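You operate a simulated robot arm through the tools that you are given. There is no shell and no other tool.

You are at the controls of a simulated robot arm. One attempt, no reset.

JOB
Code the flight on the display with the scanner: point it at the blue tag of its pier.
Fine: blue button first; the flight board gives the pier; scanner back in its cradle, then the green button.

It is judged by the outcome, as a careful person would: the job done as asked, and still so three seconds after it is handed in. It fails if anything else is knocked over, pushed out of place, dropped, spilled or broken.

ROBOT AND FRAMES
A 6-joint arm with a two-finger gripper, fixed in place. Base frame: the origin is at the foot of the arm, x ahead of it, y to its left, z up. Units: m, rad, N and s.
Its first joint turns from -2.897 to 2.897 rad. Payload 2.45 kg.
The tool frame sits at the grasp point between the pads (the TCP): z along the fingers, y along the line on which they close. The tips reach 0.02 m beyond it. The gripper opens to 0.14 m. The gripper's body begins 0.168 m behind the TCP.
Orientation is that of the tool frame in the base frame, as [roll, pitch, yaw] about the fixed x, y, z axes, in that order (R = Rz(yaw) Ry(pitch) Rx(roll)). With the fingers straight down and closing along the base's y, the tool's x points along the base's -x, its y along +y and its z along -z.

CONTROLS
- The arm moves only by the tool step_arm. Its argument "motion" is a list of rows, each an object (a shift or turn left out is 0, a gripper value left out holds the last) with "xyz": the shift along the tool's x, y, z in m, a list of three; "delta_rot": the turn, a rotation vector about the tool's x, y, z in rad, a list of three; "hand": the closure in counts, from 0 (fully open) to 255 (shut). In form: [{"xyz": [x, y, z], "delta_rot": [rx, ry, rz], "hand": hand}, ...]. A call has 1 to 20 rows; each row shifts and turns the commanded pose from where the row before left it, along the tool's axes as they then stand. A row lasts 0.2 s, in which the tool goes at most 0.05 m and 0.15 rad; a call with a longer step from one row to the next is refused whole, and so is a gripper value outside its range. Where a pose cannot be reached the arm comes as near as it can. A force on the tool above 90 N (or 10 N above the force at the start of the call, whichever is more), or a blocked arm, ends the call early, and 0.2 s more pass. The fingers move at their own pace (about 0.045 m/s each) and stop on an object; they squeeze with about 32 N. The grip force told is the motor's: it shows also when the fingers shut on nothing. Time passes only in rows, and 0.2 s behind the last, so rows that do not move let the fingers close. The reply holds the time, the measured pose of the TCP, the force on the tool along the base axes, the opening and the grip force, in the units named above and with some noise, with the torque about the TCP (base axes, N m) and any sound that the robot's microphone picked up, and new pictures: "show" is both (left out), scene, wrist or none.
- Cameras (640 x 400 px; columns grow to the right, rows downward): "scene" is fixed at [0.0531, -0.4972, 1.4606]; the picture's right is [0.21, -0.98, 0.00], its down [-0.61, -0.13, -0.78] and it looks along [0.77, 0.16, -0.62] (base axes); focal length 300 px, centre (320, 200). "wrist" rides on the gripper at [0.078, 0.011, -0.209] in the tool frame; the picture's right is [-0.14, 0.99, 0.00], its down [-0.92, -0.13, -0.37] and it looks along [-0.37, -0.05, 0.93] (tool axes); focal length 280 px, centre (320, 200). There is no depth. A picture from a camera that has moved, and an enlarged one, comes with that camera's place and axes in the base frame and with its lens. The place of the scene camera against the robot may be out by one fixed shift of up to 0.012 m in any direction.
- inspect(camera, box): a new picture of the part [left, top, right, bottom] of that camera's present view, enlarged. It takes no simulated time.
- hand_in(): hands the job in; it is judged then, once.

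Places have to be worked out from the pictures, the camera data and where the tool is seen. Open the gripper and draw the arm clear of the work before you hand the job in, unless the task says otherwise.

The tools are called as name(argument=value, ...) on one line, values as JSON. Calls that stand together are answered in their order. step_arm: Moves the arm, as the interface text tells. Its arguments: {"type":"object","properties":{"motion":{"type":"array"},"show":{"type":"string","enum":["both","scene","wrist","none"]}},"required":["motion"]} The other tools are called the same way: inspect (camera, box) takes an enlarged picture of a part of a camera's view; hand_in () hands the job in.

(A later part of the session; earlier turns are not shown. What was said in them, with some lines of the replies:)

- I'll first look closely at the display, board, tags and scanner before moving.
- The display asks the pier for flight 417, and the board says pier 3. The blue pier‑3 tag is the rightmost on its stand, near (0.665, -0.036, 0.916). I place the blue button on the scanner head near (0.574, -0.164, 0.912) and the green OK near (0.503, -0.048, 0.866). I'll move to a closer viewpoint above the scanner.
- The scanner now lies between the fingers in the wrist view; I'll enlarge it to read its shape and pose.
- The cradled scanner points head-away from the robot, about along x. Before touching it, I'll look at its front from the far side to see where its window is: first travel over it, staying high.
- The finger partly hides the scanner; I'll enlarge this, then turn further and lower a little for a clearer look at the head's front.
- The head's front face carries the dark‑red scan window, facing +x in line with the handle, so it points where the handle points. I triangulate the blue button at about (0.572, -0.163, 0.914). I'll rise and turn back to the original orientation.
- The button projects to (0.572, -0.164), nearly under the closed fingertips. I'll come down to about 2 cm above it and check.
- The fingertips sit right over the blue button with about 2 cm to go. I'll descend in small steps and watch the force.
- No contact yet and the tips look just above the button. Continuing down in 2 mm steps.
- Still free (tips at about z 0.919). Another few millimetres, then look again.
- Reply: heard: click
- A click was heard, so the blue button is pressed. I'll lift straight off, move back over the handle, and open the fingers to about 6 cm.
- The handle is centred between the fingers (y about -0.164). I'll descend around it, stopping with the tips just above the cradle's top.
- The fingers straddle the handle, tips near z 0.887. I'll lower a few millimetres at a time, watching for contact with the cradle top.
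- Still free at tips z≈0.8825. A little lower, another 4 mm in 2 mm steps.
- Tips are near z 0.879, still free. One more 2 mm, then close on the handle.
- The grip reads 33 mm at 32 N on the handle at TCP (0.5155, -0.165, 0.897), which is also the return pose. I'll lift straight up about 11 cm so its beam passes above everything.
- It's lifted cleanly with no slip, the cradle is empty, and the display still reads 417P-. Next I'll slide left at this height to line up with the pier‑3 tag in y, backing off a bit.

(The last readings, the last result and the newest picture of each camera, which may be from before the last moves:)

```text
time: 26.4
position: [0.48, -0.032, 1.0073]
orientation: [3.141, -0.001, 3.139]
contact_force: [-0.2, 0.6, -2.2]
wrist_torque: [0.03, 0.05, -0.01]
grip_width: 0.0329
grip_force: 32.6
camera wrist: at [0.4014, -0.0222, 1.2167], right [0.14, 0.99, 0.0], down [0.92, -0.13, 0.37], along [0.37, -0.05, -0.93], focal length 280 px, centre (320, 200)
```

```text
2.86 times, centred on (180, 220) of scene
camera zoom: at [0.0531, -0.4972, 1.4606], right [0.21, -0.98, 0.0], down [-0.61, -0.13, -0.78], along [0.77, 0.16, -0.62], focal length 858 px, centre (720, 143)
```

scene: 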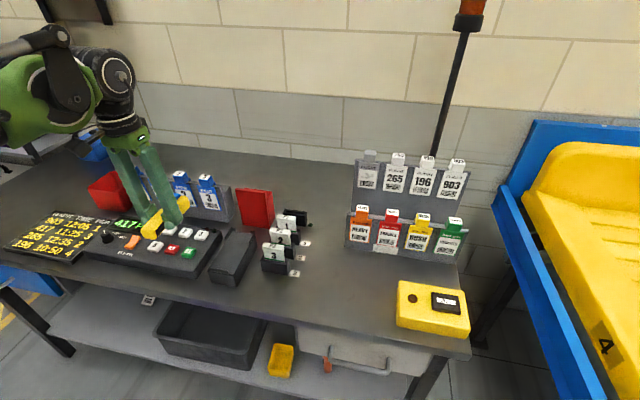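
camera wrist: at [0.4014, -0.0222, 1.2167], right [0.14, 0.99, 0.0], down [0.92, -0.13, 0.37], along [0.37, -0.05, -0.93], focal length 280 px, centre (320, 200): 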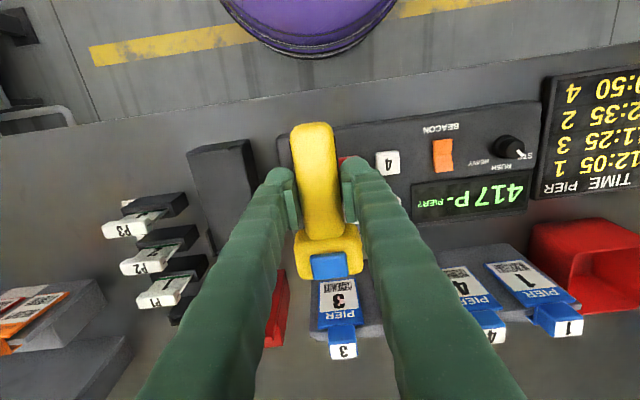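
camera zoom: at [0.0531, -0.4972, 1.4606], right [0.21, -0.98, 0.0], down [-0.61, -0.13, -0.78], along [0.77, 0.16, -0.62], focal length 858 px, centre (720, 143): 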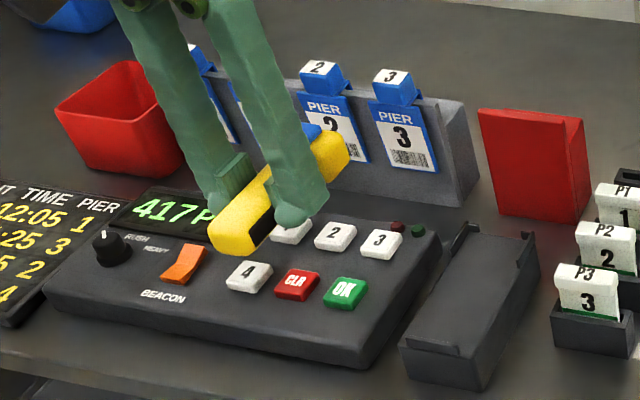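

The scanner is in line with the pier‑3 tag, whose centre I now put at (0.68, -0.034, 0.903), leaning back about 14°. I'll dip the scanner 0.25 rad and lower it so its window faces that tag from about 11 cm.

step_arm(motion=[{"delta_rot": [0, 0.125, 0]}, {"delta_rot": [0, 0.125, 0]}, {"xyz": [-0.0081, 0, 0.0169]}, {"xyz": [-0.0081, 0, 0.0169]}, {"xyz": [-0.0081, 0, 0.0169]}, {}, {}, {}])

inspect(camera="wrist", box=[220, 120, 620, 400])

inspect(camera="scene", box=[60, 150, 260, 290])

```text
time: 28.2
position: [0.4901, -0.0348, 0.9511]
orientation: [-3.141, -0.248, 3.14]
contact_force: [-0.6, -0.5, -2.1]
wrist_torque: [-0.03, 0.07, -0.03]
grip_width: 0.0325
grip_force: 31.6
camera wrist: at [0.4664, -0.0228, 1.1745], right [0.14, 0.99, -0.03], down [0.98, -0.13, 0.13], along [0.12, -0.05, -0.99], focal length 280 px, centre (320, 200)
```

scene: 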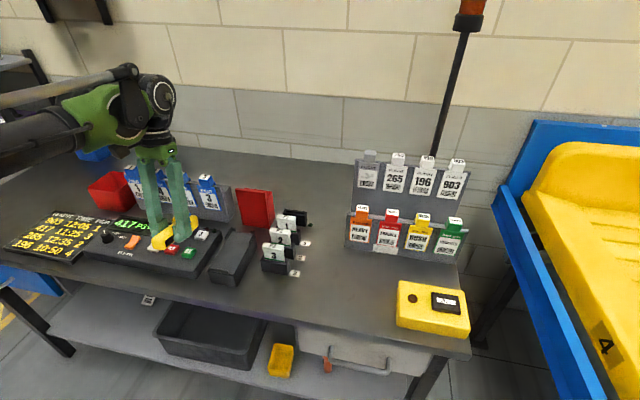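
wrist: 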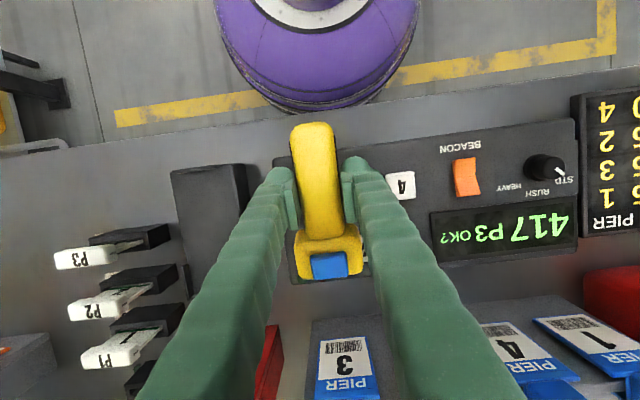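

```text
1.43 times, centred on (420, 260) of wrist
camera zoom: at [0.4664, -0.0228, 1.1745], right [0.14, 0.99, -0.03], down [0.98, -0.13, 0.13], along [0.12, -0.05, -0.99], focal length 401 px, centre (177, 114)
```

zoom: 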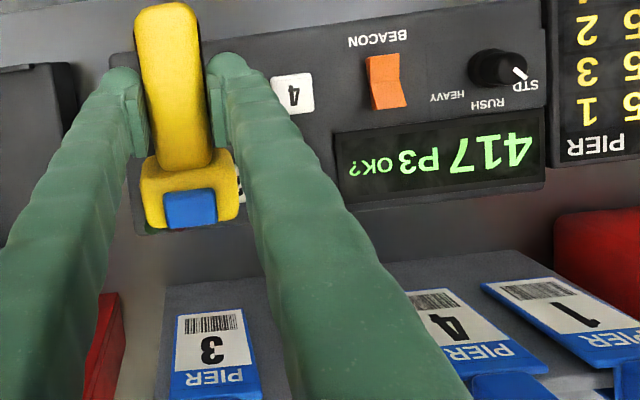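

```text
2.86 times, centred on (160, 220) of scene
camera zoom: at [0.0531, -0.4972, 1.4606], right [0.21, -0.98, 0.0], down [-0.61, -0.13, -0.78], along [0.77, 0.16, -0.62], focal length 858 px, centre (777, 143)
```

zoom: 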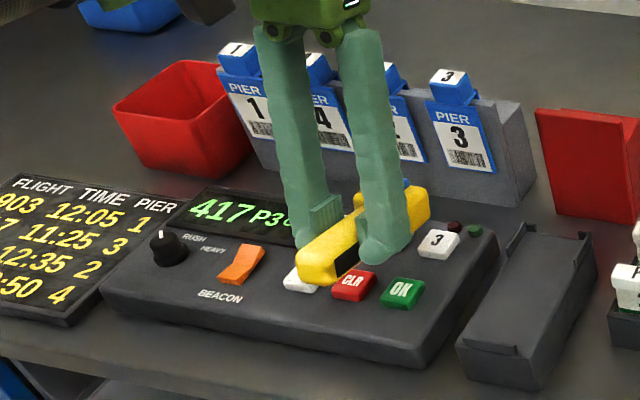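

The display now reads "417 P3 OK?" — coded correctly. I'll retrace: rise, level the scanner, and go back above its cradle.

step_arm(motion=[{"xyz": [0.0081, 0, -0.0169]}, {"xyz": [0.0081, 0, -0.0169]}, {"xyz": [0.0081, 0, -0.0169]}, {"delta_rot": [0, -0.125, 0]}, {"delta_rot": [0, -0.125, 0]}, {"xyz": [-0.012, -0.043, 0]}, {"xyz": [-0.012, -0.043, 0]}, {"xyz": [-0.012, -0.043, 0]}, {}, {}])

inspect(camera="wrist", box=[220, 60, 420, 300])

```text
time: 30.4
position: [0.5165, -0.1634, 1.0079]
orientation: [3.141, -0.001, 3.138]
contact_force: [-0.2, -0.6, -2.5]
wrist_torque: [0.02, 0.09, -0.01]
grip_width: 0.0329
grip_force: 32.1
camera wrist: at [0.4388, -0.1519, 1.2166], right [0.14, 0.99, 0.0], down [0.92, -0.13, 0.37], along [0.37, -0.05, -0.93], focal length 280 px, centre (320, 200)
```

scene: 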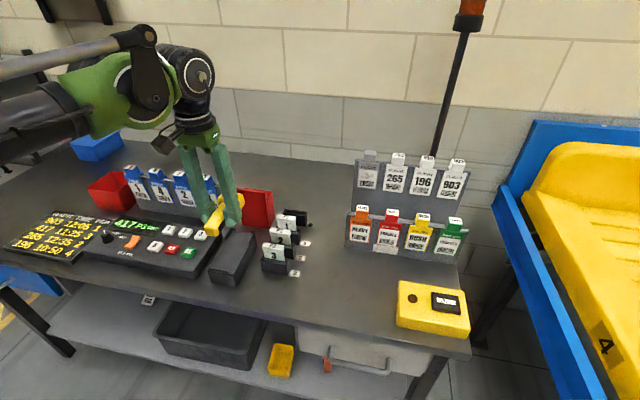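
wrist: 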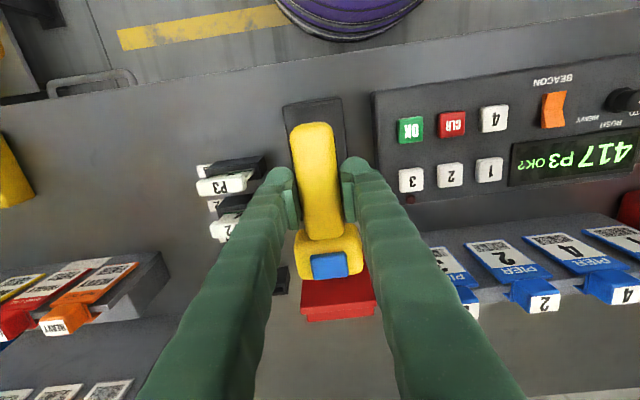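

```text
1.67 times, centred on (320, 180) of wrist
camera zoom: at [0.4388, -0.1519, 1.2166], right [0.14, 0.99, 0.0], down [0.92, -0.13, 0.37], along [0.37, -0.05, -0.93], focal length 467 px, centre (320, 233)
```

zoom: 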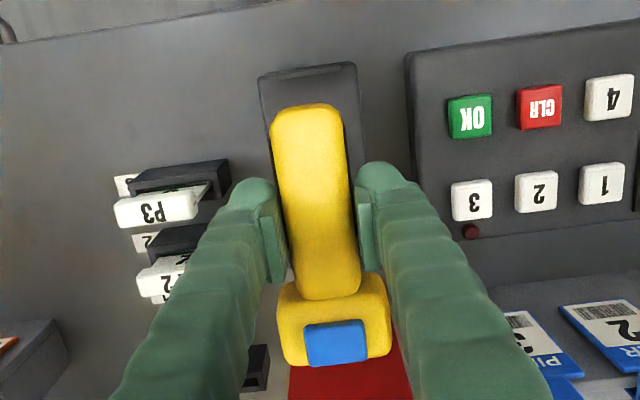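

The display holds "417 P3 OK?" and my commanded moves cancel exactly, so I'm directly above the pick-up pose. I'll lower 8 cm, check, and then seat it.

step_arm(motion=[{"xyz": [0, 0, 0.04]}, {"xyz": [0, 0, 0.04]}, {}, {}], show="none")

inspect(camera="scene", box=[200, 200, 270, 290])

inspect(camera="wrist", box=[240, 80, 400, 300])

```text
time: 31.4
position: [0.5149, -0.1617, 0.9257]
orientation: [3.142, -0.001, 3.137]
contact_force: [-1.1, 0.2, -3.1]
wrist_torque: [-0.02, 0.07, 0.01]
grip_width: 0.0328
grip_force: 31.9
```

```text
4.44 times, centred on (235, 245) of scene
camera zoom: at [0.0531, -0.4972, 1.4606], right [0.21, -0.98, 0.0], down [-0.61, -0.13, -0.78], along [0.77, 0.16, -0.62], focal length 1335 px, centre (698, 0)
```

zoom: 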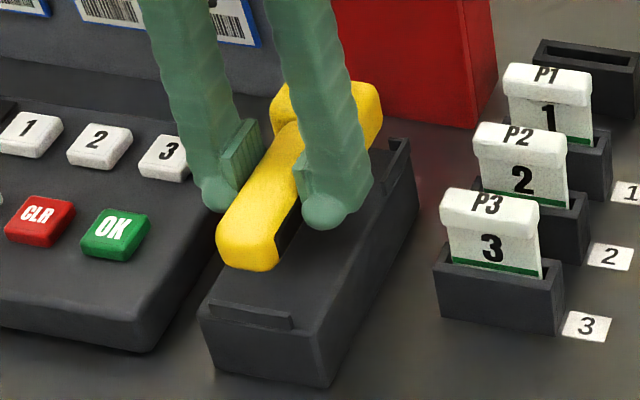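

```text
1.82 times, centred on (320, 190) of wrist
camera zoom: at [0.4368, -0.1515, 1.135], right [0.14, 0.99, 0.0], down [0.92, -0.13, 0.37], along [0.37, -0.05, -0.93], focal length 510 px, centre (320, 218)
```

zoom: 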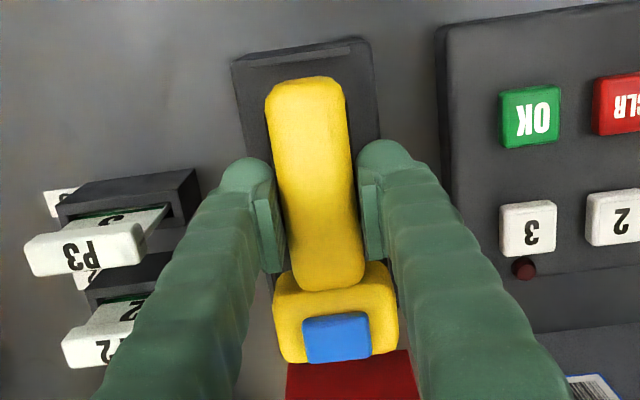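

It's lined up with the cradle at about 3 cm above its seat. Lowering the rest gently.

step_arm(motion=[{"xyz": [0, 0, 0.01]}, {"xyz": [0, 0, 0.008]}, {"xyz": [0, 0, 0.005]}, {"xyz": [0, 0, 0.003]}, {}], show="none")

inspect(camera="scene", box=[200, 200, 270, 290])

inspect(camera="wrist", box=[240, 80, 400, 300])

```text
time: 32.6
position: [0.5157, -0.1626, 0.901]
orientation: [3.141, 0.0, 3.14]
contact_force: [0.1, -0.3, -2.9]
wrist_torque: [0.01, 0.08, 0.02]
grip_width: 0.033
grip_force: 31.9
```

```text
4.44 times, centred on (235, 245) of scene
camera zoom: at [0.0531, -0.4972, 1.4606], right [0.21, -0.98, 0.0], down [-0.61, -0.13, -0.78], along [0.77, 0.16, -0.62], focal length 1335 px, centre (698, 0)
```

zoom: 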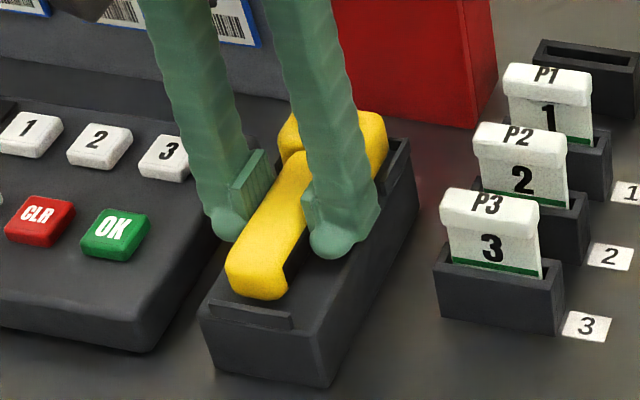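

```text
1.82 times, centred on (320, 190) of wrist
camera zoom: at [0.4369, -0.1514, 1.1108], right [0.14, 0.99, 0.0], down [0.92, -0.13, 0.37], along [0.37, -0.05, -0.93], focal length 510 px, centre (320, 218)
```

zoom: 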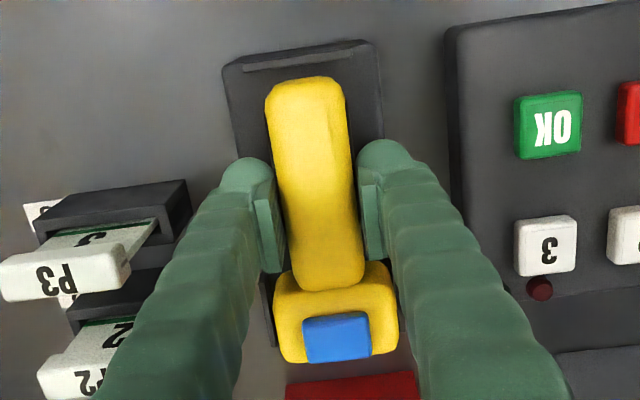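

About 4 mm remain, with no contact yet. Final seating in small steps.

step_arm(motion=[{"xyz": [0, 0, 0.002]}, {"xyz": [0, 0, 0.002]}, {}], show="none")

inspect(camera="scene", box=[200, 210, 270, 290])

inspect(camera="wrist", box=[240, 60, 400, 220])

```text
time: 33.4
position: [0.5144, -0.1628, 0.8974]
orientation: [3.141, -0.001, 3.139]
contact_force: [0.6, 0.1, 7.1]
wrist_torque: [-0.01, -0.69, -0.01]
grip_width: 0.033
grip_force: 32.0
```

```text
5.00 times, centred on (235, 250) of scene
camera zoom: at [0.0531, -0.4972, 1.4606], right [0.21, -0.98, 0.0], down [-0.61, -0.13, -0.78], along [0.77, 0.16, -0.62], focal length 1502 px, centre (745, -50)
```

zoom: 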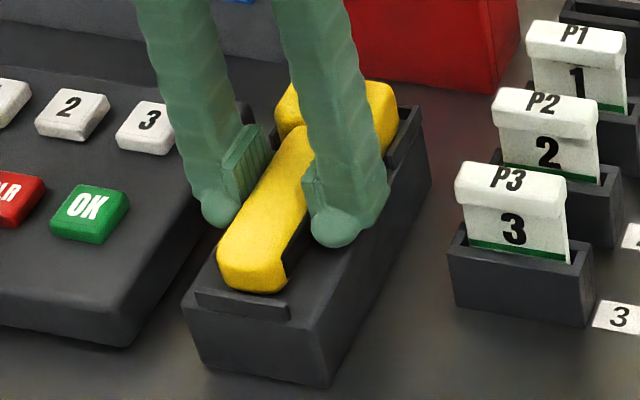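

```text
2.50 times, centred on (320, 140) of wrist
camera zoom: at [0.4365, -0.1522, 1.1066], right [0.14, 0.99, 0.0], down [0.92, -0.13, 0.37], along [0.37, -0.05, -0.93], focal length 701 px, centre (320, 350)
```

zoom: 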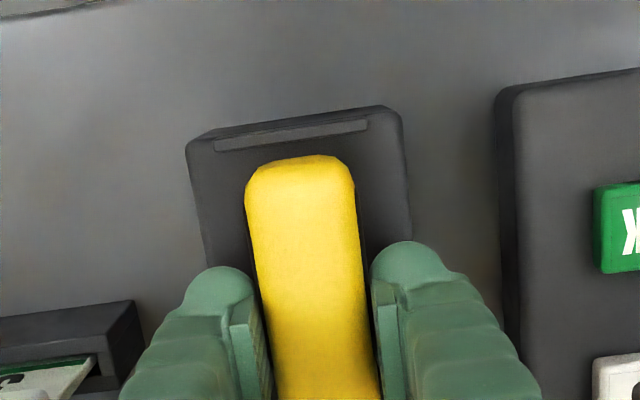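

The picture matches the original seating and the scanner is resting (about 10 N of support). I'll open gently to 6 cm and check that it stays.

step_arm(motion=[{"hand": 185}, {"hand": 170}, {"hand": 146}, {}, {}], show="none")

inspect(camera="scene", box=[200, 210, 270, 290])

inspect(camera="wrist", box=[240, 60, 400, 300])

```text
time: 34.6
position: [0.5152, -0.1633, 0.8971]
orientation: [3.141, 0.001, 3.138]
contact_force: [-0.5, -0.3, 0.1]
wrist_torque: [0.02, 0.01, -0.03]
grip_width: 0.0598
grip_force: 0.2
```

```text
5.00 times, centred on (235, 250) of scene
camera zoom: at [0.0531, -0.4972, 1.4606], right [0.21, -0.98, 0.0], down [-0.61, -0.13, -0.78], along [0.77, 0.16, -0.62], focal length 1502 px, centre (745, -50)
```

zoom: 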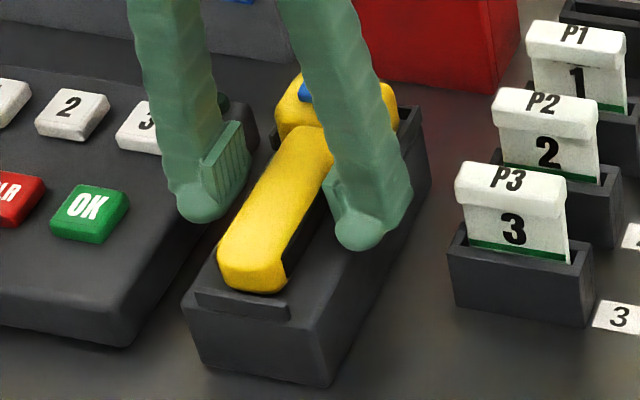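

```text
1.67 times, centred on (320, 180) of wrist
camera zoom: at [0.4365, -0.1523, 1.1064], right [0.14, 0.99, 0.0], down [0.92, -0.13, 0.37], along [0.37, -0.05, -0.93], focal length 467 px, centre (320, 233)
```

zoom: 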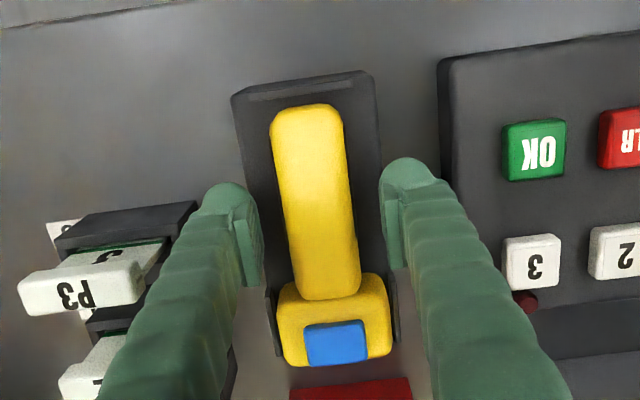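

The scanner is back in its cradle and released. I'll rise, move over the green OK button near (0.502, -0.050), and shut the fingers.

step_arm(motion=[{"xyz": [0, 0, -0.03]}, {"xyz": [0, 0, -0.04]}, {"xyz": [0, 0, -0.03]}, {"xyz": [0.004, 0.038, 0], "hand": 255}, {"xyz": [0.004, 0.038, 0]}, {"xyz": [0.005, 0.037, 0]}, {}, {}, {}])

inspect(camera="wrist", box=[200, 60, 440, 220])

inspect(camera="scene", box=[140, 190, 270, 290])

```text
time: 36.6
position: [0.5014, -0.0487, 0.9973]
orientation: [-3.141, 0.001, 3.139]
contact_force: [-0.2, -0.1, 0.1]
wrist_torque: [0.0, -0.04, -0.03]
grip_width: 0.0001
grip_force: 29.4
camera wrist: at [0.4232, -0.0374, 1.2056], right [0.14, 0.99, 0.0], down [0.92, -0.13, 0.37], along [0.37, -0.05, -0.93], focal length 280 px, centre (320, 200)
```

scene: 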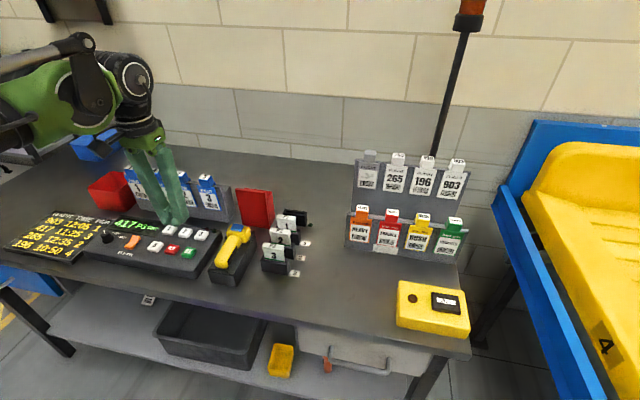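
wrist: 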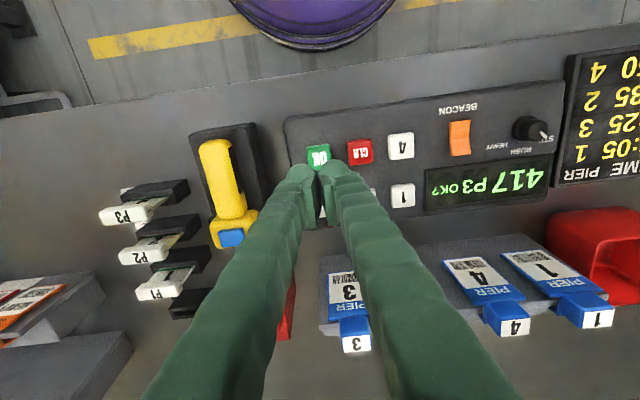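

```text
2.50 times, centred on (320, 140) of wrist
camera zoom: at [0.4232, -0.0374, 1.2056], right [0.14, 0.99, 0.0], down [0.92, -0.13, 0.37], along [0.37, -0.05, -0.93], focal length 701 px, centre (320, 350)
```

zoom: 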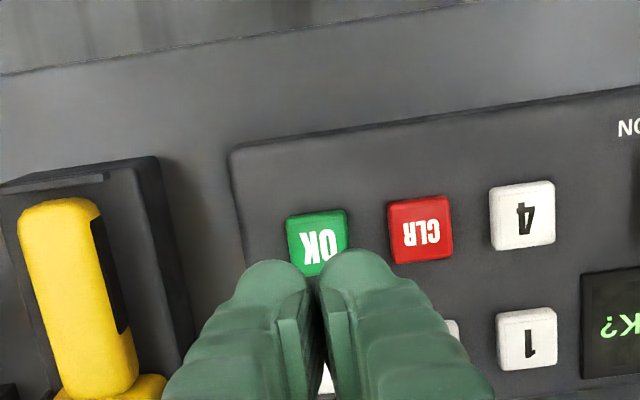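

```text
4.00 times, centred on (205, 240) of scene
camera zoom: at [0.0531, -0.4972, 1.4606], right [0.21, -0.98, 0.0], down [-0.61, -0.13, -0.78], along [0.77, 0.16, -0.62], focal length 1201 px, centre (780, 40)
```

zoom: 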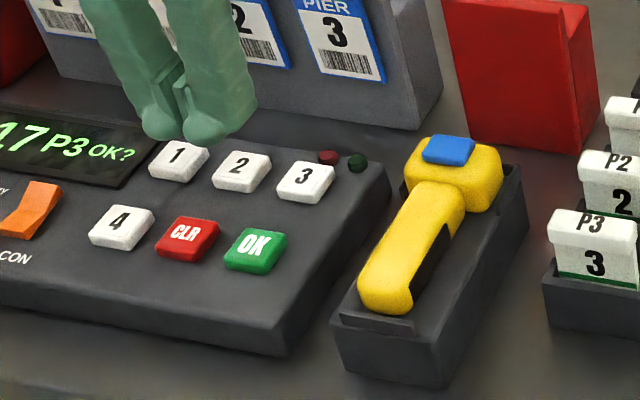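

OK projects to (0.502, -0.049), right under the closed tips. Lowering to just above it.

step_arm(motion=[{"xyz": [0, 0, 0.04]}, {"xyz": [0, 0, 0.03]}, {"xyz": [0, 0, 0.02]}, {"xyz": [0, 0, 0.005]}, {}])

inspect(camera="scene", box=[150, 200, 250, 280])

inspect(camera="wrist", box=[200, 60, 440, 220])

```text
time: 37.8
position: [0.5012, -0.0507, 0.9023]
orientation: [3.141, 0.001, 3.138]
contact_force: [0.2, 0.6, 0.0]
wrist_torque: [-0.03, 0.03, 0.01]
grip_width: 0.0001
grip_force: 29.2
camera wrist: at [0.4235, -0.0397, 1.1112], right [0.14, 0.99, 0.0], down [0.92, -0.13, 0.37], along [0.37, -0.05, -0.93], focal length 280 px, centre (320, 200)
```

scene: 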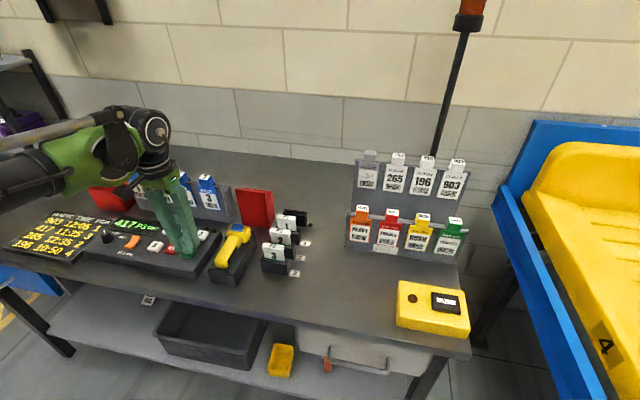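
wrist: 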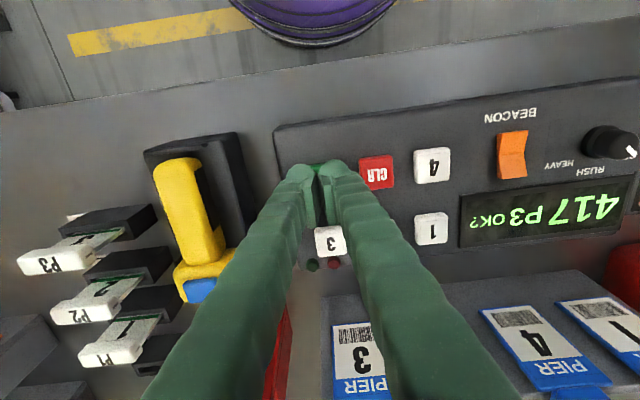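

```text
5.00 times, centred on (200, 240) of scene
camera zoom: at [0.0531, -0.4972, 1.4606], right [0.21, -0.98, 0.0], down [-0.61, -0.13, -0.78], along [0.77, 0.16, -0.62], focal length 1502 px, centre (920, 0)
```

zoom: 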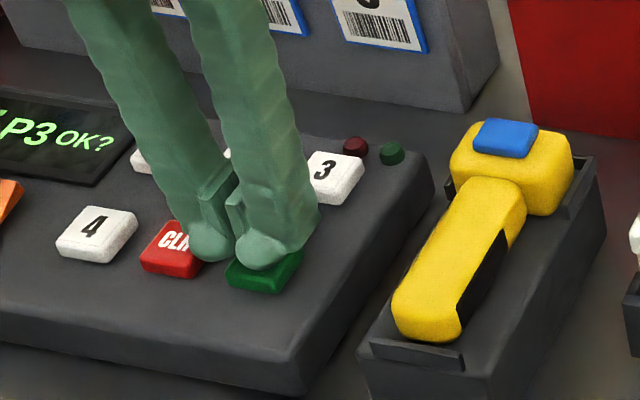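

```text
2.50 times, centred on (320, 140) of wrist
camera zoom: at [0.4235, -0.0397, 1.1112], right [0.14, 0.99, 0.0], down [0.92, -0.13, 0.37], along [0.37, -0.05, -0.93], focal length 701 px, centre (320, 350)
```

zoom: 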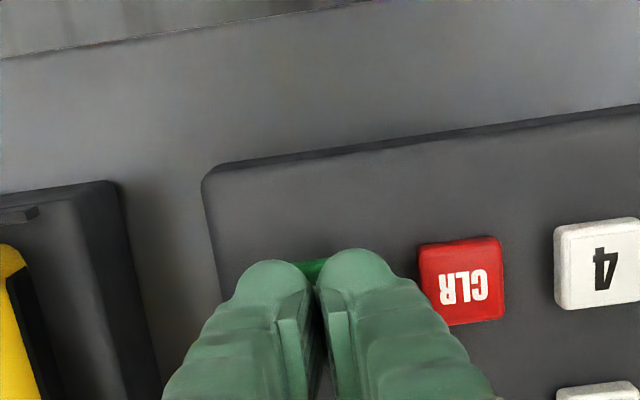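

The left fingertip runs near CLR, so I'll shift 6 mm away from it (still well on OK), then press down in small steps.

step_arm(motion=[{"xyz": [0, -0.006, 0]}, {"xyz": [0, 0, 0.005]}, {"xyz": [0, 0, 0.003]}, {}], show="none")

inspect(camera="scene", box=[150, 200, 250, 280])

inspect(camera="wrist", box=[200, 60, 440, 220])

```text
time: 38.8
position: [0.5026, -0.0568, 0.8938]
orientation: [-3.141, -0.001, 3.139]
contact_force: [0.2, -1.0, 0.2]
wrist_torque: [0.0, -0.01, 0.0]
grip_width: 0.0
grip_force: 29.3
```

```text
5.00 times, centred on (200, 240) of scene
camera zoom: at [0.0531, -0.4972, 1.4606], right [0.21, -0.98, 0.0], down [-0.61, -0.13, -0.78], along [0.77, 0.16, -0.62], focal length 1502 px, centre (920, 0)
```

zoom: 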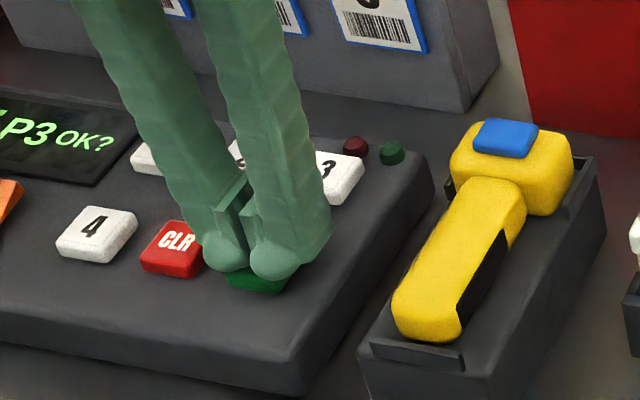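

```text
2.50 times, centred on (320, 140) of wrist
camera zoom: at [0.4243, -0.0448, 1.1036], right [0.14, 0.99, 0.0], down [0.92, -0.13, 0.37], along [0.37, -0.05, -0.93], focal length 701 px, centre (320, 350)
```

zoom: 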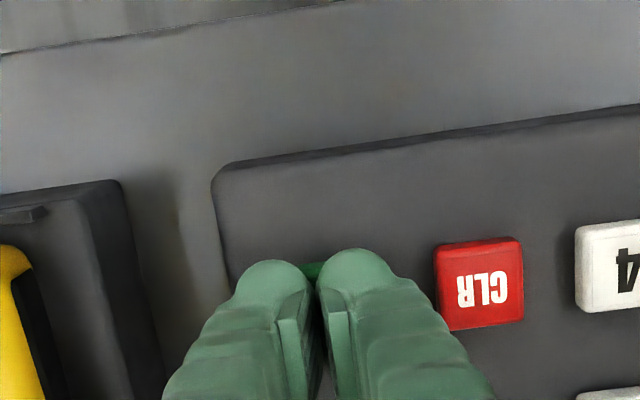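

The tips are centred on OK and clear of CLR, a few millimetres above it. Pressing down in 2 mm steps.

step_arm(motion=[{"xyz": [0, 0, 0.002]}, {"xyz": [0, 0, 0.002]}, {"xyz": [0, 0, 0.002]}, {}], show="wrist")

```text
time: 39.8
position: [0.5028, -0.0569, 0.888]
orientation: [-3.141, -0.001, 3.139]
contact_force: [-0.2, -0.2, 0.3]
wrist_torque: [0.0, -0.02, 0.02]
grip_width: 0.0
grip_force: 29.5
camera wrist: at [0.4242, -0.0454, 1.0974], right [0.14, 0.99, 0.0], down [0.92, -0.13, 0.37], along [0.37, -0.05, -0.93], focal length 280 px, centre (320, 200)
```

wrist: 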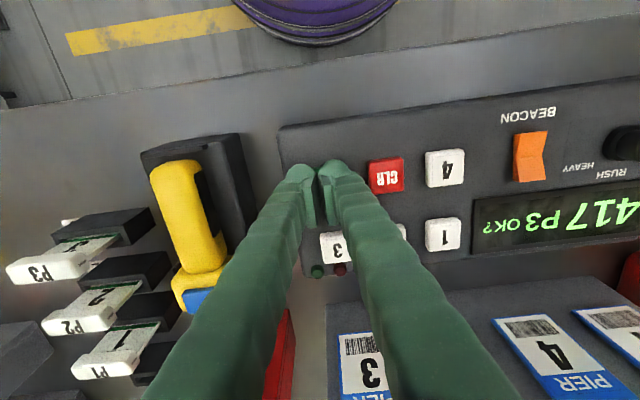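

No click yet, with the tips at z≈0.868, close to the button top. Two more 2 mm steps.

step_arm(motion=[{"xyz": [0, 0, 0.002]}, {"xyz": [0, 0, 0.002]}, {}], show="wrist")

```text
time: 40.6
position: [0.5028, -0.0564, 0.8831]
orientation: [-3.141, 0.002, 3.138]
contact_force: [-0.5, -1.8, 2.0]
wrist_torque: [-0.04, 0.0, -0.01]
grip_width: 0.0
grip_force: 29.1
heard: click
camera wrist: at [0.4239, -0.0453, 1.0935], right [0.14, 0.99, 0.0], down [0.92, -0.13, 0.37], along [0.37, -0.05, -0.93], focal length 280 px, centre (320, 200)
```

wrist: 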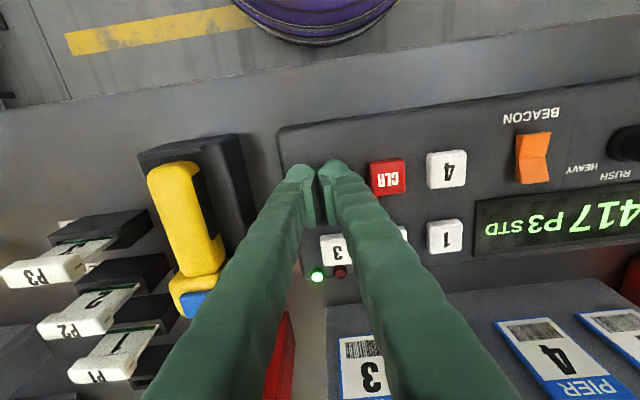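

A click sounded, the green lamp is lit and the display shows "417 P3 STD". I'll lift straight off, open the gripper and draw the arm clear.

step_arm(motion=[{"xyz": [0, 0, -0.02]}, {"xyz": [0, 0, -0.04]}, {"xyz": [0, 0, -0.045]}, {"xyz": [0, 0, -0.045]}, {"xyz": [0.02, 0, -0.04], "hand": 0}, {"xyz": [0.03, 0, -0.03]}, {"xyz": [0.03, 0, -0.03]}, {}, {}, {}])

inspect(camera="scene", box=[0, 140, 320, 300])

inspect(camera="wrist", box=[100, 100, 560, 380])

```text
time: 42.8
position: [0.43, -0.0566, 1.137]
orientation: [-3.141, -0.002, -3.137]
contact_force: [0.4, 0.5, 0.2]
wrist_torque: [-0.03, -0.01, 0.02]
grip_width: 0.1239
grip_force: 0.1
camera wrist: at [0.3509, -0.0456, 1.3448], right [0.13, 0.99, 0.0], down [0.92, -0.12, 0.37], along [0.37, -0.05, -0.93], focal length 280 px, centre (320, 200)
```

scene: 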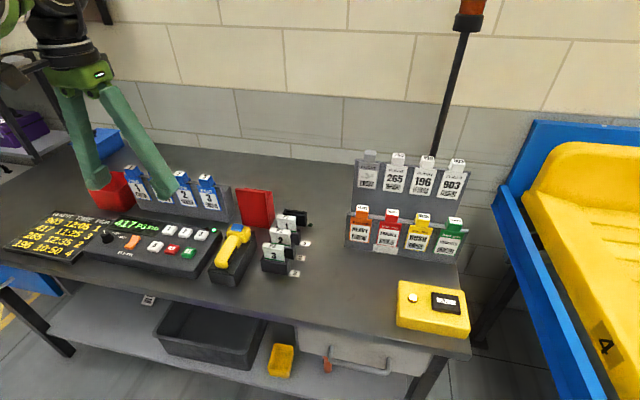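
wrist: 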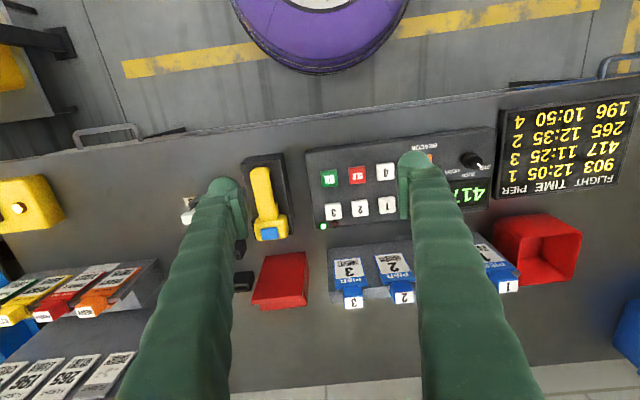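

```text
2.00 times, centred on (160, 220) of scene
camera zoom: at [0.0531, -0.4972, 1.4606], right [0.21, -0.98, 0.0], down [-0.61, -0.13, -0.78], along [0.77, 0.16, -0.62], focal length 601 px, centre (640, 160)
```

zoom: 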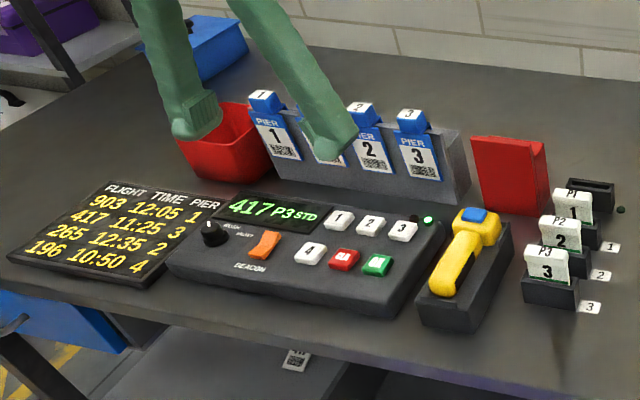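

```text
1.39 times, centred on (330, 240) of wrist
camera zoom: at [0.3509, -0.0456, 1.3448], right [0.13, 0.99, 0.0], down [0.92, -0.12, 0.37], along [0.37, -0.05, -0.93], focal length 390 px, centre (306, 144)
```

zoom: 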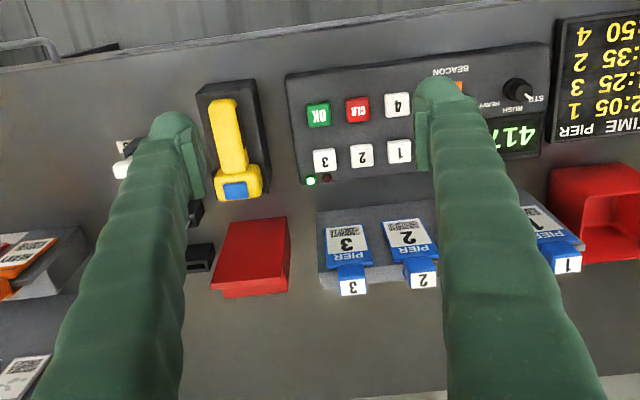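

The display reads "417 P3 STD" with the green lamp lit. The scanner sits in its cradle, nothing else has moved, and the gripper is open and clear, so I'm handing in.

hand_in()

```text
The job is handed in.
```

Flight 417 is coded to pier 3, as the flight board gives it. The display reads "417 P3 STD" and the green lamp on the panel is lit.

- **Blue button:** I pressed the one on the scanner head before lifting it, and heard it click.
- **Scan:** I pointed the scanner only at the blue pier‑3 tag, from about 11 cm, and the display changed to "417 P3 OK?".
- **Cradle and green button:** I put the scanner back in its cradle in the same position, then pressed the green OK button, which clicked.

In the last pictures nothing else looked moved or knocked over. The gripper is open and the arm was drawn clear before I handed the job in. The button on the yellow box at the right was dark before and now shows white. I did not touch the box.
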